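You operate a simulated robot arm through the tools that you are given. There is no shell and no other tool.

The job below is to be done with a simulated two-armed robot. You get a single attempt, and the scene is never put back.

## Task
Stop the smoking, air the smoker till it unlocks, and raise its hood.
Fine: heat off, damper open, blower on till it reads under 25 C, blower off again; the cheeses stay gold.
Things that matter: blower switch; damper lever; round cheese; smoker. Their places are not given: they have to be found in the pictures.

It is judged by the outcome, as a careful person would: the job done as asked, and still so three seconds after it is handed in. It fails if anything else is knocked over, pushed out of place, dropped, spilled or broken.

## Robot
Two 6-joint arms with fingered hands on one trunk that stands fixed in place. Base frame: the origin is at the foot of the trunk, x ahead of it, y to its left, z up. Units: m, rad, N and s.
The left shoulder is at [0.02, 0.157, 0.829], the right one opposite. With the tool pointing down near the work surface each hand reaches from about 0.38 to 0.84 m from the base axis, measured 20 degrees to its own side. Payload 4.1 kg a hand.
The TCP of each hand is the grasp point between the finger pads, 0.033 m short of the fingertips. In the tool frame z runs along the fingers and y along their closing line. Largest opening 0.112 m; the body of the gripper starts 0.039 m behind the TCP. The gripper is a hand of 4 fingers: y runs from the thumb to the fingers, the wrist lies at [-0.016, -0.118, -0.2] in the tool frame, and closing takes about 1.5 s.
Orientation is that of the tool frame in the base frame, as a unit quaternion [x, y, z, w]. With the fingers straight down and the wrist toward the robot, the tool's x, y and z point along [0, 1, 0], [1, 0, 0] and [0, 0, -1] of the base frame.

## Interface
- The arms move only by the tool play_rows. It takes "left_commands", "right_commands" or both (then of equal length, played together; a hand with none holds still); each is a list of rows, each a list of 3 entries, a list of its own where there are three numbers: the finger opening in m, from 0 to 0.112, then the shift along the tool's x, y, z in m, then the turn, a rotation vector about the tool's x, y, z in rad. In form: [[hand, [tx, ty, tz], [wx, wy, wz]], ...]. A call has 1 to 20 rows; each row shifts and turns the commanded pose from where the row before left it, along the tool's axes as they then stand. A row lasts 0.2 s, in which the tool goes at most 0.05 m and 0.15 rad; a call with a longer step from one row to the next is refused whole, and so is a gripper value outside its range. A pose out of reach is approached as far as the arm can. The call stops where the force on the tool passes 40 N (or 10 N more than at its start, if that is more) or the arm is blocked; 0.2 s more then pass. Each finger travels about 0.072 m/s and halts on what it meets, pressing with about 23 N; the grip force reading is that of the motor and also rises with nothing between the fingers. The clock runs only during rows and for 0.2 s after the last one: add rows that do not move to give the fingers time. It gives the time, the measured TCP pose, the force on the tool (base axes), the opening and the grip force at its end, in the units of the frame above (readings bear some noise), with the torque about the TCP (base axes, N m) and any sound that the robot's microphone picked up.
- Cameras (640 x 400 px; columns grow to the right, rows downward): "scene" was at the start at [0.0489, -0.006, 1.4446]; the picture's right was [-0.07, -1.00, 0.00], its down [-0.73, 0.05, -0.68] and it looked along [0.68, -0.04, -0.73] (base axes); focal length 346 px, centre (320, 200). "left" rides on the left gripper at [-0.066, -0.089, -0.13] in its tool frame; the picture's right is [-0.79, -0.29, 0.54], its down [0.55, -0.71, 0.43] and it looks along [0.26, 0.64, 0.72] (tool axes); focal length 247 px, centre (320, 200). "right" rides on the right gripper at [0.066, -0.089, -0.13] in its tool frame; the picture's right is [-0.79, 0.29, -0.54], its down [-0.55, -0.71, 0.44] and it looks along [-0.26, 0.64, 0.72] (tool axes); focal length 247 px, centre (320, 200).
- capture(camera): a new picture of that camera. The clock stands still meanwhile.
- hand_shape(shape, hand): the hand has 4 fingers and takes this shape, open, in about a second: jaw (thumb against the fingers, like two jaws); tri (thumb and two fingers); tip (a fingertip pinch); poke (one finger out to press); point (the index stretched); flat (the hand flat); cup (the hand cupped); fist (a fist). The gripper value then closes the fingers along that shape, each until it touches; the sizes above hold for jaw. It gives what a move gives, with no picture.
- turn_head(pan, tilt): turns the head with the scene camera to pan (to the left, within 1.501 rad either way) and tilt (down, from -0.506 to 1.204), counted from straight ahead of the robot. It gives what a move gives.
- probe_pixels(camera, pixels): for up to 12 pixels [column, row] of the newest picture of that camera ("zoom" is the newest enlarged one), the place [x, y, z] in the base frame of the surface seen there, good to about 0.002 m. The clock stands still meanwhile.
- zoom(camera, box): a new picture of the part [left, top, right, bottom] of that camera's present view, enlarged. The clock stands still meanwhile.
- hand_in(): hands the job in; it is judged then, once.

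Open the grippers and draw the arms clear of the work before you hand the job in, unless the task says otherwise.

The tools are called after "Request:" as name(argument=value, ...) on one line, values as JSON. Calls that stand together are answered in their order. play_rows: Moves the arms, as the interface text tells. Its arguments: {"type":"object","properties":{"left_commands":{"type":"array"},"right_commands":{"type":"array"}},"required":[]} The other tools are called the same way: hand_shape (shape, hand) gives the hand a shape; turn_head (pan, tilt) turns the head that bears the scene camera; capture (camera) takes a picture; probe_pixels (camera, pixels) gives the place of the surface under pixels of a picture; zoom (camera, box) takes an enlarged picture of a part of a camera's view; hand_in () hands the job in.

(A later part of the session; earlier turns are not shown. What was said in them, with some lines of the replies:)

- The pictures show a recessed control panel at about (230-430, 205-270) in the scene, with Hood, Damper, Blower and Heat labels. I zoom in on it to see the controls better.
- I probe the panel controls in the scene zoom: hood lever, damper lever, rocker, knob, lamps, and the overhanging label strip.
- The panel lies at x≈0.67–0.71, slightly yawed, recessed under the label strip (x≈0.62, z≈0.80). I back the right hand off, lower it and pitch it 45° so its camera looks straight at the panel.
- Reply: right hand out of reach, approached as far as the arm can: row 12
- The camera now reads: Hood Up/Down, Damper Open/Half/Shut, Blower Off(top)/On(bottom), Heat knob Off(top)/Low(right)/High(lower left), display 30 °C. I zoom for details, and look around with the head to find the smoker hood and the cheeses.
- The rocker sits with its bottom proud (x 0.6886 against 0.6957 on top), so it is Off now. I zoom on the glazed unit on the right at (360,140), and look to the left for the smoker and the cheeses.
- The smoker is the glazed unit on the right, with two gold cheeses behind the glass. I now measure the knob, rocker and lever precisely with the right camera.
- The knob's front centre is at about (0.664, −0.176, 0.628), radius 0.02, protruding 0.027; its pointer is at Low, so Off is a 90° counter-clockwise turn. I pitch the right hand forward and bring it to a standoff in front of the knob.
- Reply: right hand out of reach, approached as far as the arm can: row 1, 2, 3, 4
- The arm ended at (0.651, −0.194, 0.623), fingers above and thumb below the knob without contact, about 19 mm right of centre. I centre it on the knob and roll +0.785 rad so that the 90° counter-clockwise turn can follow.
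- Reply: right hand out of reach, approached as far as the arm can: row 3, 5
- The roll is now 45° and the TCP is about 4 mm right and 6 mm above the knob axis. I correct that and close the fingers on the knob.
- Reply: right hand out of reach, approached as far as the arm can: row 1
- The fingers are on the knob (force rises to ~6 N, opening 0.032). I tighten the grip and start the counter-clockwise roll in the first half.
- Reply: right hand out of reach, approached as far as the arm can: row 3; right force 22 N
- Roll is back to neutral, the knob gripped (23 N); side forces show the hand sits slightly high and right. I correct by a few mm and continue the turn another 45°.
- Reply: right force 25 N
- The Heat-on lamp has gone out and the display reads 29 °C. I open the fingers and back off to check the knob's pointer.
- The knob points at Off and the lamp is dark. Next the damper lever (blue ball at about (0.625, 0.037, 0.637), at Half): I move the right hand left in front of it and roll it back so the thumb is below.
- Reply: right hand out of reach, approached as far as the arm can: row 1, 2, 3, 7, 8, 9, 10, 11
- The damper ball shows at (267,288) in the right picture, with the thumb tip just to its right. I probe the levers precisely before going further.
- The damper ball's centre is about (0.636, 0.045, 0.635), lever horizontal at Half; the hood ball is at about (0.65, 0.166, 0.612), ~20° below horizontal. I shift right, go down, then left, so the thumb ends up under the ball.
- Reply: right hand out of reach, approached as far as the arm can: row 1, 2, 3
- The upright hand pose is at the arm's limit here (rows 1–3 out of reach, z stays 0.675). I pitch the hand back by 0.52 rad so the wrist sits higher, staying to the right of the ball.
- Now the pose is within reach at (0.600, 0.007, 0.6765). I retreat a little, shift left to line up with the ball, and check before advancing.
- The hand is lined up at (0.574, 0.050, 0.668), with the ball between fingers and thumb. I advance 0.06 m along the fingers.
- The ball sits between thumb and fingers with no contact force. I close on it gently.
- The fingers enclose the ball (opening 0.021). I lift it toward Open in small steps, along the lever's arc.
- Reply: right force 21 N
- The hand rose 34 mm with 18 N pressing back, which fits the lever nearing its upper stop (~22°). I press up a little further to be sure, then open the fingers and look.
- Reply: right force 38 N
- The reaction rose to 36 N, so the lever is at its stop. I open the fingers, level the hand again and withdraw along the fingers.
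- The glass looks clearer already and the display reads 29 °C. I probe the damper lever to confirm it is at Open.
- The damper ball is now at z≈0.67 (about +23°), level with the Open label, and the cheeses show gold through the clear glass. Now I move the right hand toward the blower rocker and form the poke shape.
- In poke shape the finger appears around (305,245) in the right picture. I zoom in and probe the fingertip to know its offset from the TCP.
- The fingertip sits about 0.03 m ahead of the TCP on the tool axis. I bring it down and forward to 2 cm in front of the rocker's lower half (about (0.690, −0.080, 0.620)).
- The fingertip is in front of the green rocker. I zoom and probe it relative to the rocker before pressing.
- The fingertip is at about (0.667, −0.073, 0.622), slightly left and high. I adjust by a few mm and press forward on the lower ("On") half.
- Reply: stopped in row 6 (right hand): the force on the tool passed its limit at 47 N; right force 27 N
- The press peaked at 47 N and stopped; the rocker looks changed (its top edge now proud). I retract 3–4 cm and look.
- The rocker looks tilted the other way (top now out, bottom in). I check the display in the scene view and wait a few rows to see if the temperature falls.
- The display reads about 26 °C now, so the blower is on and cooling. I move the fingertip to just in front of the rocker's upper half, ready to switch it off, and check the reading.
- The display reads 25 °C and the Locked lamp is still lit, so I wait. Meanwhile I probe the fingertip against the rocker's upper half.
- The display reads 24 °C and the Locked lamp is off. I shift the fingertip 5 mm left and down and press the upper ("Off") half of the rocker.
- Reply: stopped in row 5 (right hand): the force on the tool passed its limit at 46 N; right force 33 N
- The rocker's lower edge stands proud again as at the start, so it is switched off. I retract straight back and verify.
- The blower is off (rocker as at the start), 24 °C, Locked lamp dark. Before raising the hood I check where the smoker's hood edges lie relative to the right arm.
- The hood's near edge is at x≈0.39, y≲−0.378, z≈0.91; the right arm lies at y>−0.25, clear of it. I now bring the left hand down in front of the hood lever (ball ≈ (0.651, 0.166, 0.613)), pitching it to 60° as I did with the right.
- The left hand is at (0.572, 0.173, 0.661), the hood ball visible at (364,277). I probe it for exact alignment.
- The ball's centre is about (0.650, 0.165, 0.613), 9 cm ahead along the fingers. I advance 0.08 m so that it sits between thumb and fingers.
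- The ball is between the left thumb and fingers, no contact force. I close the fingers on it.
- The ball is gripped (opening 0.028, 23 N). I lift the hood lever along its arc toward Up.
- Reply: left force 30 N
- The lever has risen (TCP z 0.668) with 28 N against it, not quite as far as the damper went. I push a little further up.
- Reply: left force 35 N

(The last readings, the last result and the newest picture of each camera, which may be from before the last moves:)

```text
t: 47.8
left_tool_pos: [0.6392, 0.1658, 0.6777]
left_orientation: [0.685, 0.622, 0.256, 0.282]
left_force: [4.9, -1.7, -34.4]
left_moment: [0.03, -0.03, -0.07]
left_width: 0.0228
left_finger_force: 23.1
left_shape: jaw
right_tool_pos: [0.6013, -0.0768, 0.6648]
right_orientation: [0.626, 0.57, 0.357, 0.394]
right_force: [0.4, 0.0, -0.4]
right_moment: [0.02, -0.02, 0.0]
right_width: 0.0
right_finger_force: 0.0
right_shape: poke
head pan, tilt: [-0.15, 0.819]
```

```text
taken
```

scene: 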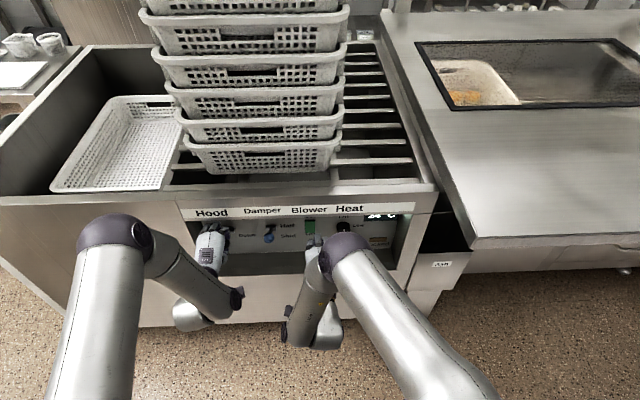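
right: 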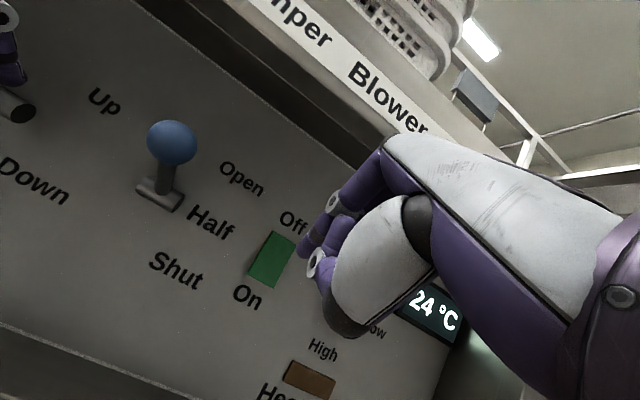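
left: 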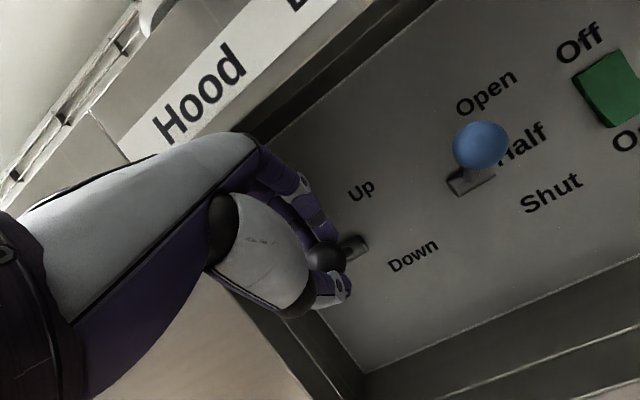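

I compare the hood: its near corner is at about (478,245). I probe it to see if the hood is rising.

Request:
probe_pixels(camera="scene", pixels=[[482, 240], [600, 232], [440, 160], [400, 30], [560, 180], [465, 98]])

Request:
zoom(camera="scene", box=[400, 30, 640, 120])

Request:
zoom(camera="left", box=[240, 140, 440, 320])

```text
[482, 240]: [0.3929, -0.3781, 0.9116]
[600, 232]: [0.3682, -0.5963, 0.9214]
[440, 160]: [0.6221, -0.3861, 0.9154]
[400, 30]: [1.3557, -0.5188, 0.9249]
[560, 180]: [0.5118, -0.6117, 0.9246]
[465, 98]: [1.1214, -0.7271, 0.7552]
```

```text
2.67 times, centred on (520, 75) of scene
```

zoom: 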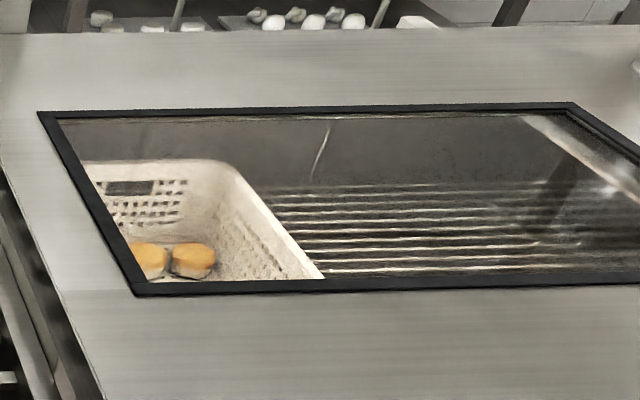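

```text
2.22 times, centred on (340, 230) of left
```

zoom: 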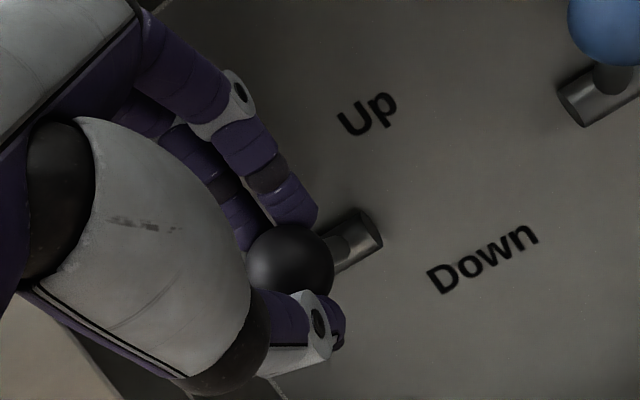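

The hood has not moved yet. I probe the hood ball's position to see how far the lever really is.

Request:
probe_pixels(camera="left", pixels=[[325, 258], [330, 250], [318, 250], [355, 240], [350, 248], [480, 145], [470, 182], [310, 210], [330, 285]])

```text
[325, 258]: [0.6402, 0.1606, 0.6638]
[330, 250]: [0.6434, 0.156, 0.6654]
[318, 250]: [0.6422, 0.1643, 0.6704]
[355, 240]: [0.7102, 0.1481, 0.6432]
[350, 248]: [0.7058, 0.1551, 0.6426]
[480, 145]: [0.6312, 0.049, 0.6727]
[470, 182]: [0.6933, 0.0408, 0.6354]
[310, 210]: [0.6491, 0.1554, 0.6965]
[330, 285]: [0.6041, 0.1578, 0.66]
```

The lever ball is at about z 0.665, close to the Up end. I hold for one second and see whether the hood begins to move.

Request:
play_rows(left_commands=[[0.015, [0, 0.001, 0], [0, 0, 0]], [0.015, [0, 0.001, 0], [0, 0, 0]], [0.015, [0, 0, 0], [0, 0, 0]], [0.015, [0, 0, 0], [0, 0, 0]], [0.015, [0, 0, 0], [0, 0, 0]]])

Request:
capture(camera="scene")

Request:
probe_pixels(camera="scene", pixels=[[482, 240], [600, 232], [440, 160], [400, 30], [560, 180]])

Request:
capture(camera="left")

```text
t: 49.0
left_tool_pos: [0.6419, 0.1652, 0.6799]
left_orientation: [0.685, 0.621, 0.256, 0.282]
left_force: [-0.1, 0.6, -32.5]
left_moment: [0.01, 0.1, -0.04]
left_width: 0.0233
left_finger_force: 23.5
left_shape: jaw
right_tool_pos: [0.6005, -0.0771, 0.6659]
right_orientation: [0.626, 0.57, 0.357, 0.394]
right_force: [1.2, -0.5, 0.0]
right_moment: [0.02, 0.03, -0.02]
right_width: 0.0
right_finger_force: 0.0
right_shape: poke
head pan, tilt: [-0.15, 0.819]
```

```text
taken
```

scene: 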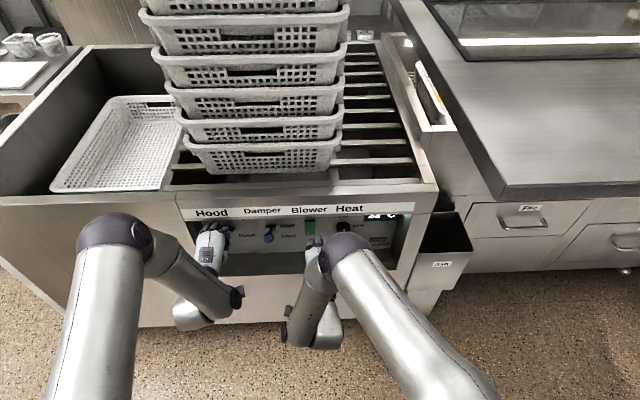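

```text
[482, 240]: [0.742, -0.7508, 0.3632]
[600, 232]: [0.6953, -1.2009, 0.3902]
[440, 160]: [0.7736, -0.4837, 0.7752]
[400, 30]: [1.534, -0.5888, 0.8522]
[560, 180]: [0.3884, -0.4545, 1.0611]
```

```text
taken
```

left: 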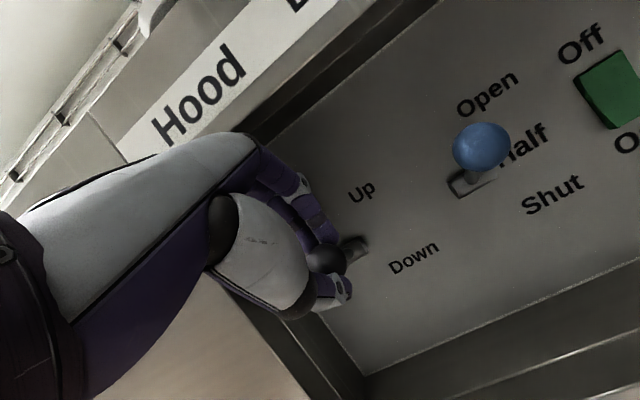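

The hood is rising (front edge now at z≈1.06), with the right arm clear of it. I keep holding the lever and follow the hood.

Request:
play_rows(left_commands=[[0.015, [0, 0, 0], [0, 0, 0]], [0.015, [0, 0, 0], [0, 0, 0]], [0.015, [0, 0, 0], [0, 0, 0]], [0.015, [0, 0, 0], [0, 0, 0]], [0.015, [0, 0, 0], [0, 0, 0]], [0.015, [0, 0, 0], [0, 0, 0]], [0.015, [0, 0, 0], [0, 0, 0]], [0.015, [0, 0, 0], [0, 0, 0]]])

Request:
capture(camera="scene")

```text
t: 50.8
left_tool_pos: [0.6424, 0.1649, 0.6797]
left_orientation: [0.684, 0.622, 0.256, 0.282]
left_force: [-0.1, 0.5, -33.2]
left_moment: [0.04, 0.12, -0.04]
left_width: 0.0234
left_finger_force: 23.1
left_shape: jaw
right_tool_pos: [0.6006, -0.077, 0.6649]
right_orientation: [0.626, 0.57, 0.358, 0.394]
right_force: [-0.1, 0.4, 0.7]
right_moment: [0.02, -0.02, 0.01]
right_width: 0.0
right_finger_force: 0.2
right_shape: poke
head pan, tilt: [-0.15, 0.819]
```

```text
taken
```

scene: 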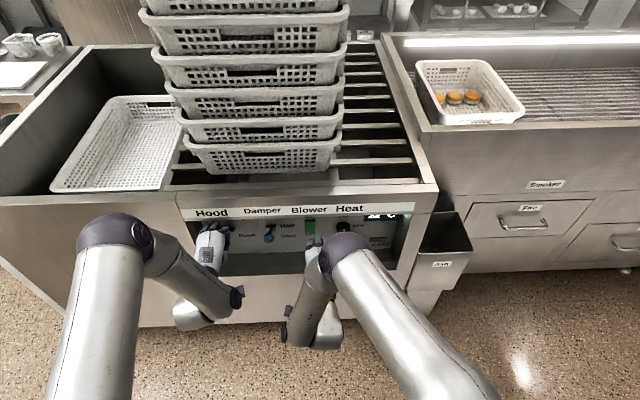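

The hood is up and the gold cheeses lie open in their basket at (460,97). I ease the load, open the left fingers and withdraw exactly as I did from the damper.

Request:
play_rows(left_commands=[[0.03, [0, -0.003, 0.001], [0, 0, 0]], [0.05, [0, 0, 0], [0, 0, 0]], [0.065, [0, 0, 0], [0, 0, 0]], [0.065, [0, 0, 0], [-0.1, 0, 0]], [0.065, [0, 0, 0], [-0.1, 0, 0]], [0.065, [0, 0, -0.02], [0, 0, 0]], [0.065, [0, 0, -0.025], [0, 0, 0]], [0.065, [0, 0, -0.025], [0, 0, 0]], [0.065, [0, 0, 0], [0, 0, 0]]])

Request:
capture(camera="left")

Request:
capture(camera="scene")

```text
t: 52.8
left_tool_pos: [0.5839, 0.1718, 0.7199]
left_orientation: [0.651, 0.592, 0.32, 0.35]
left_force: [0.3, -0.6, -1.0]
left_moment: [-0.01, -0.01, 0.03]
left_width: 0.0645
left_finger_force: 0.0
left_shape: jaw
right_tool_pos: [0.5995, -0.0792, 0.6653]
right_orientation: [0.625, 0.57, 0.359, 0.395]
right_force: [-0.6, -0.2, 0.7]
right_moment: [0.03, 0.01, 0.03]
right_width: 0.0
right_finger_force: 0.1
right_shape: poke
head pan, tilt: [-0.15, 0.819]
```

```text
taken
```

left: 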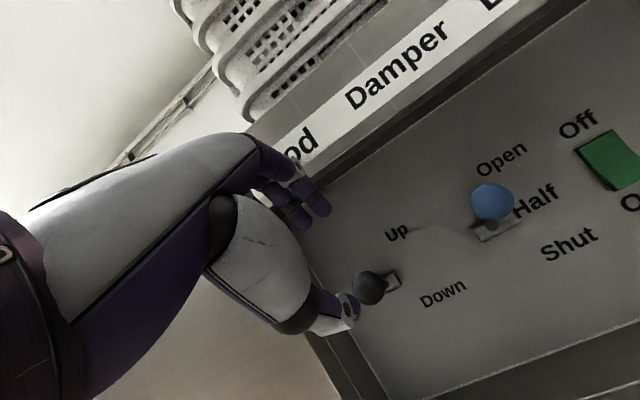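

```text
taken
```

scene: 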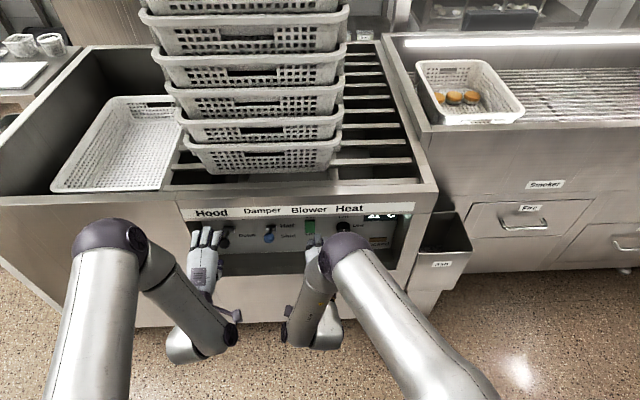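

Both levers stay up after release. I probe them, and look up at the hood to confirm it is fully raised.

Request:
probe_pixels(camera="left", pixels=[[368, 287], [492, 202], [392, 283], [605, 160], [595, 145], [620, 178]])

Request:
turn_head(pan=-0.5, tilt=0.25)

Request:
capture(camera="scene")

Request:
zoom(camera="right", box=[80, 160, 480, 400])

```text
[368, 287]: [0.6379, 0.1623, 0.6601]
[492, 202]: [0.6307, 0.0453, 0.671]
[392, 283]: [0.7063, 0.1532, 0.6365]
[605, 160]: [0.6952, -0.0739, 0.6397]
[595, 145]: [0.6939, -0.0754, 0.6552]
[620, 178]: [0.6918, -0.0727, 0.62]
```

```text
t: 53.8
left_tool_pos: [0.5838, 0.1712, 0.7185]
left_orientation: [0.651, 0.592, 0.32, 0.351]
left_force: [-0.7, 0.1, 0.1]
left_moment: [-0.01, -0.02, -0.04]
left_width: 0.0648
left_finger_force: 0.1
left_shape: jaw
right_tool_pos: [0.5996, -0.0787, 0.6656]
right_orientation: [0.626, 0.57, 0.358, 0.394]
right_force: [0.5, 0.6, -0.5]
right_moment: [-0.03, 0.0, 0.02]
right_width: 0.0
right_finger_force: 0.2
right_shape: poke
head pan, tilt: [-0.499, 0.25]
```

```text
taken
```

scene: 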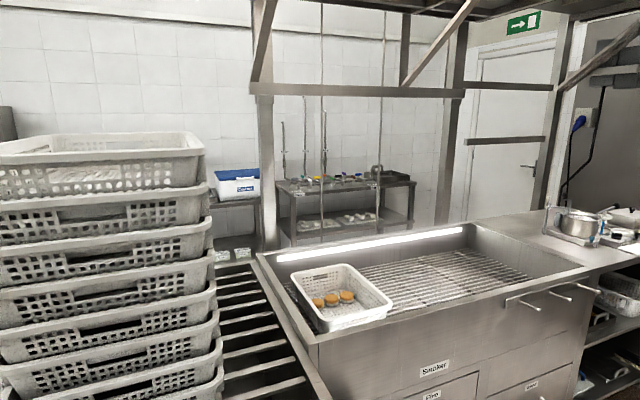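

```text
1.60 times, centred on (280, 280) of right
```

zoom: 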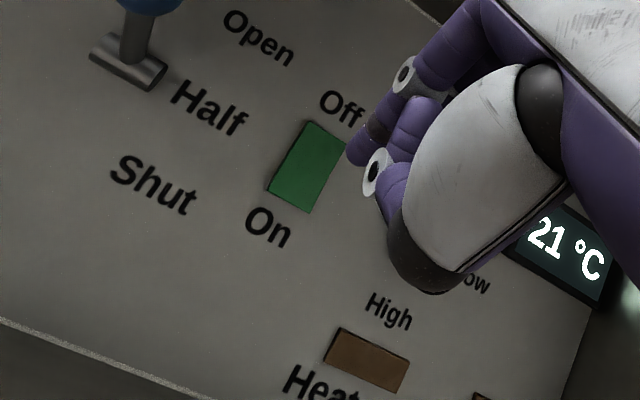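

The chamber is fully open, three gold cheeses in view, and the display reads 21 °C. I look higher up to see where the hood itself is.

Request:
turn_head(pan=-0.6, tilt=-0.4)

Request:
capture(camera="scene")

Request:
capture(camera="left")

Request:
probe_pixels(camera="left", pixels=[[368, 287], [368, 277], [378, 287], [360, 290], [492, 202], [392, 283]])

Request:
zoom(camera="left", box=[300, 130, 560, 330])

```text
t: 54.9
left_tool_pos: [0.5837, 0.1705, 0.7192]
left_orientation: [0.651, 0.592, 0.319, 0.351]
left_force: [-0.1, 0.1, 0.3]
left_moment: [-0.01, 0.01, 0.01]
left_width: 0.0646
left_finger_force: 0.0
left_shape: jaw
right_tool_pos: [0.6005, -0.0777, 0.6652]
right_orientation: [0.626, 0.569, 0.358, 0.395]
right_force: [-0.1, -0.3, -0.5]
right_moment: [0.01, 0.02, 0.02]
right_width: 0.0
right_finger_force: 0.1
right_shape: poke
head pan, tilt: [-0.6, -0.4]
```

```text
taken
```

scene: 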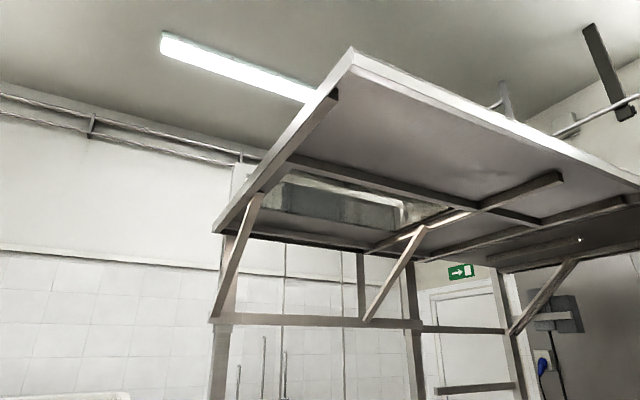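

```text
taken
```

left: 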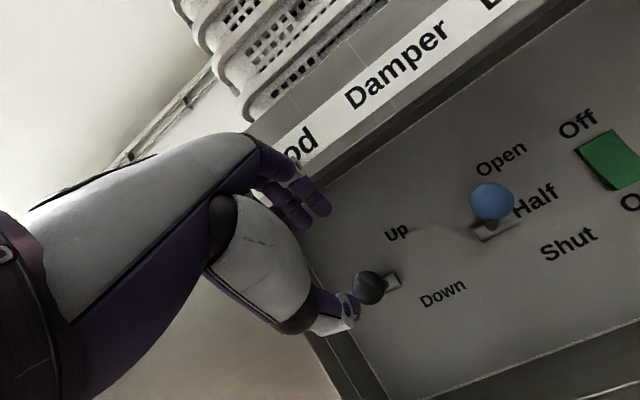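

```text
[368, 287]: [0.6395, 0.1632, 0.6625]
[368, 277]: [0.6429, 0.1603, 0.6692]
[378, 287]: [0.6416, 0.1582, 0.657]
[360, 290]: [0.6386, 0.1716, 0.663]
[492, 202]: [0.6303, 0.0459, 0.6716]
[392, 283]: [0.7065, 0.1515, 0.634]
```

```text
2.00 times, centred on (430, 230) of left
```

zoom: 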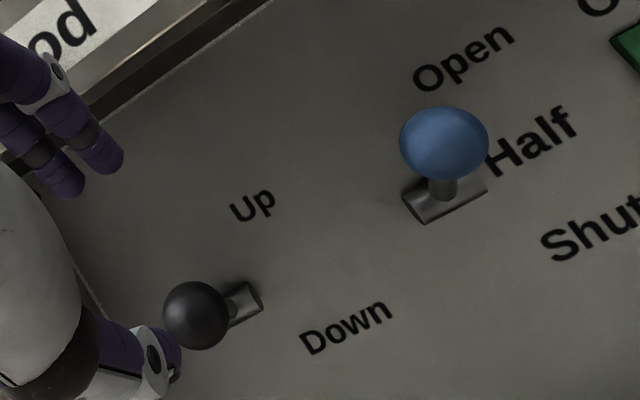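

The hood is raised well overhead and holds; both levers keep their places. I draw both hands back from the panel.

Request:
play_rows(left_commands=[[0.065, [0, 0, -0.025], [0, 0, 0]], [0.065, [0, 0, -0.025], [0, 0, 0]], [0.065, [0, 0, -0.025], [0, 0, 0]], [0.09, [0, 0, 0], [0, 0, 0]], [0.11, [0, 0, 0], [0, 0, 0]]], right_commands=[[0, [0, -0.005, -0.025], [0, 0, 0]], [0, [0, -0.005, -0.025], [0, 0, 0]], [0, [0, 0, -0.02], [0, 0, 0]], [0, [0, 0, 0], [0, 0, 0]], [0, [0, 0, 0], [0, 0, 0]]])

Request:
hand_shape(shape="jaw", hand="right")

Request:
turn_head(pan=-0.15, tilt=0.7)

Request:
capture(camera="scene")

Request:
capture(camera="right")

Request:
capture(camera="left")

```text
t: 56.0
left_tool_pos: [0.5386, 0.1825, 0.764]
left_orientation: [0.651, 0.593, 0.319, 0.349]
left_force: [0.0, 0.1, -0.1]
left_moment: [0.03, 0.01, -0.01]
left_width: 0.1097
left_finger_force: 0.0
left_shape: jaw
left hand out of reach, approached as far as the arm can: row 3
right_tool_pos: [0.5693, -0.0581, 0.6824]
right_orientation: [0.627, 0.57, 0.357, 0.393]
right_force: [-0.5, -0.2, -0.8]
right_moment: [0.01, -0.01, 0.01]
right_width: 0.0
right_finger_force: 0.0
right_shape: poke
right hand out of reach, approached as far as the arm can: row 2, 3
head pan, tilt: [-0.6, -0.4]
```

```text
t: 57.0
left_tool_pos: [0.5382, 0.1817, 0.764]
left_orientation: [0.651, 0.593, 0.32, 0.349]
left_force: [-0.4, -0.7, 0.4]
left_moment: [0.03, 0.01, -0.03]
left_width: 0.1097
left_finger_force: 0.0
left_shape: jaw
right_tool_pos: [0.5693, -0.059, 0.6827]
right_orientation: [0.627, 0.57, 0.358, 0.393]
right_force: [0.3, -0.3, 0.3]
right_moment: [0.01, -0.01, 0.0]
right_width: 0.112
right_finger_force: 0.0
right_shape: jaw
head pan, tilt: [-0.6, -0.4]
```

```text
t: 58.3
left_tool_pos: [0.5388, 0.1819, 0.7627]
left_orientation: [0.652, 0.592, 0.318, 0.35]
left_force: [-0.1, -0.6, -0.4]
left_moment: [0.0, -0.01, 0.02]
left_width: 0.1097
left_finger_force: 0.0
left_shape: jaw
right_tool_pos: [0.5693, -0.0583, 0.6829]
right_orientation: [0.627, 0.57, 0.357, 0.393]
right_force: [0.7, -0.7, 0.3]
right_moment: [-0.01, 0.03, 0.0]
right_width: 0.1119
right_finger_force: 0.0
right_shape: jaw
head pan, tilt: [-0.15, 0.7]
```

```text
taken
```

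scene: 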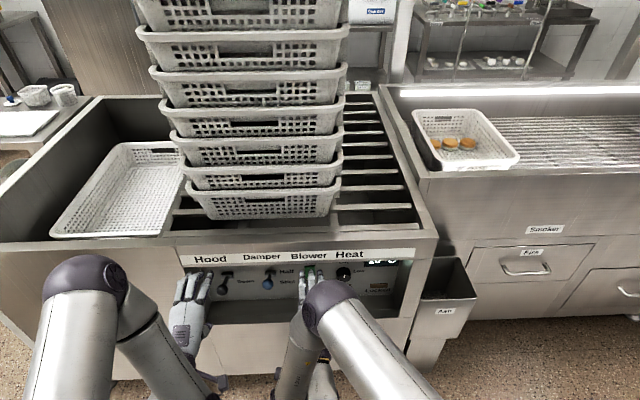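

```text
taken
```

right: 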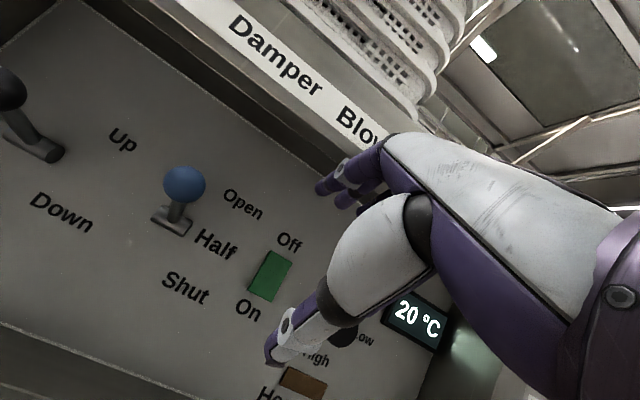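

```text
taken
```

left: 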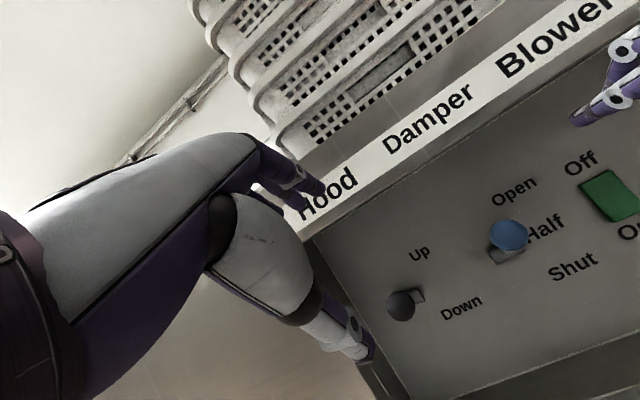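

Everything holds: blower Off, heat Off, damper Open, hood lever Up, 20 °C, hood raised and cheeses gold. I pull the right hand a bit further clear of the recess.

Request:
play_rows(right_commands=[[0.11, [0, 0, -0.005], [0.131, 0, 0]], [0.11, [0, 0, -0.005], [0.131, 0, 0]], [0.11, [0, 0, -0.005], [0.131, 0, 0]], [0.11, [0, 0, 0], [0.131, 0, 0]], [0.11, [0, 0, 0], [0.131, 0, 0]], [0.11, [0, -0.0268, -0.0134], [0, 0, 0]], [0.11, [0, -0.0268, -0.0134], [0, 0, 0]], [0.11, [0, 0, 0], [0, 0, 0]], [0.11, [0, 0, 0], [0, 0, 0]]])

Request:
capture(camera="scene")

Request:
capture(camera="right")

Request:
zoom(camera="scene", box=[400, 90, 560, 190])

```text
t: 60.3
left_tool_pos: [0.5387, 0.1819, 0.763]
left_orientation: [0.652, 0.592, 0.319, 0.35]
left_force: [0.3, 0.0, 0.0]
left_moment: [-0.01, 0.0, -0.02]
left_width: 0.1092
left_finger_force: 0.0
left_shape: jaw
right_tool_pos: [0.4975, -0.0505, 0.6898]
right_orientation: [0.719, 0.655, 0.156, 0.172]
right_force: [1.0, 0.0, -0.8]
right_moment: [-0.01, 0.04, 0.0]
right_width: 0.1101
right_finger_force: 0.1
right_shape: jaw
head pan, tilt: [-0.15, 0.7]
```

```text
taken
```

scene: 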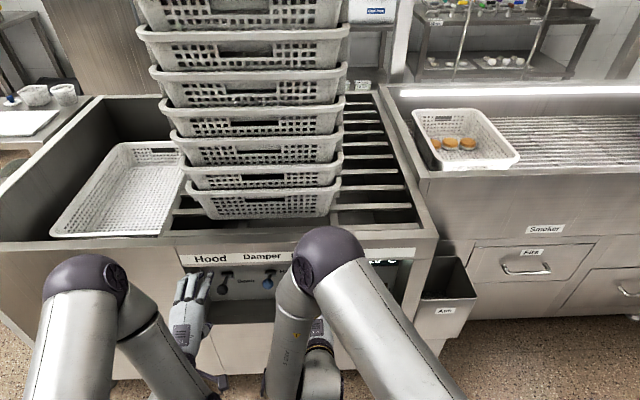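

```text
taken
```

right: 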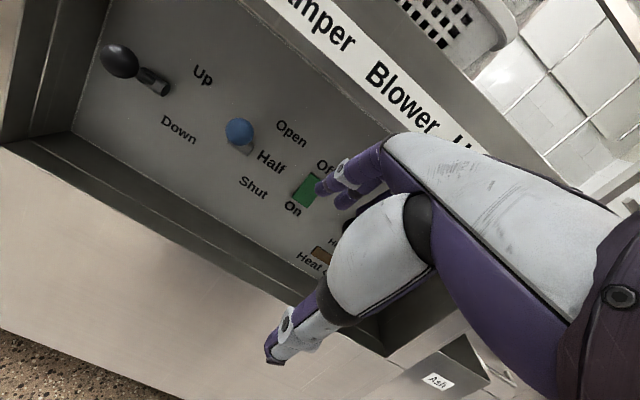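

```text
4.00 times, centred on (480, 140) of scene
```

zoom: 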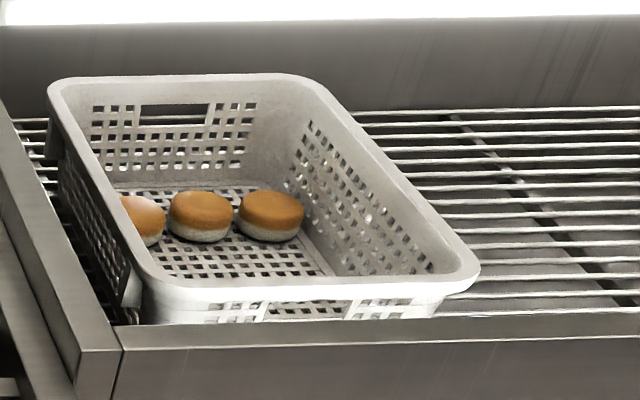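

Both hands are open and clear of the panel (the scene shows the hood up, three gold cheeses at (455,144), levers up, rocker Off, lamps dark). I hand the job in.

Request:
hand_in()

```text
The job is handed in.
```

The smoker is off and aired, its hood is raised, and the job has been handed in.

- **Heat:** I turned the knob from Low to Off, and the Heat-on lamp went dark.
- **Damper:** the lever went from Half to Open, and the smoke behind the glass cleared.
- **Blower:** I ran it until the display read 24 °C and the Locked lamp went out, then switched it off. The last reading was 20 °C.
- **Hood:** I raised it with the hood lever. It stayed up after I let go.
- **Cheeses:** three are visible in their basket, all still gold.

In the last pictures nothing was knocked over or out of place. Both hands were open and clear of the panel when I handed in.
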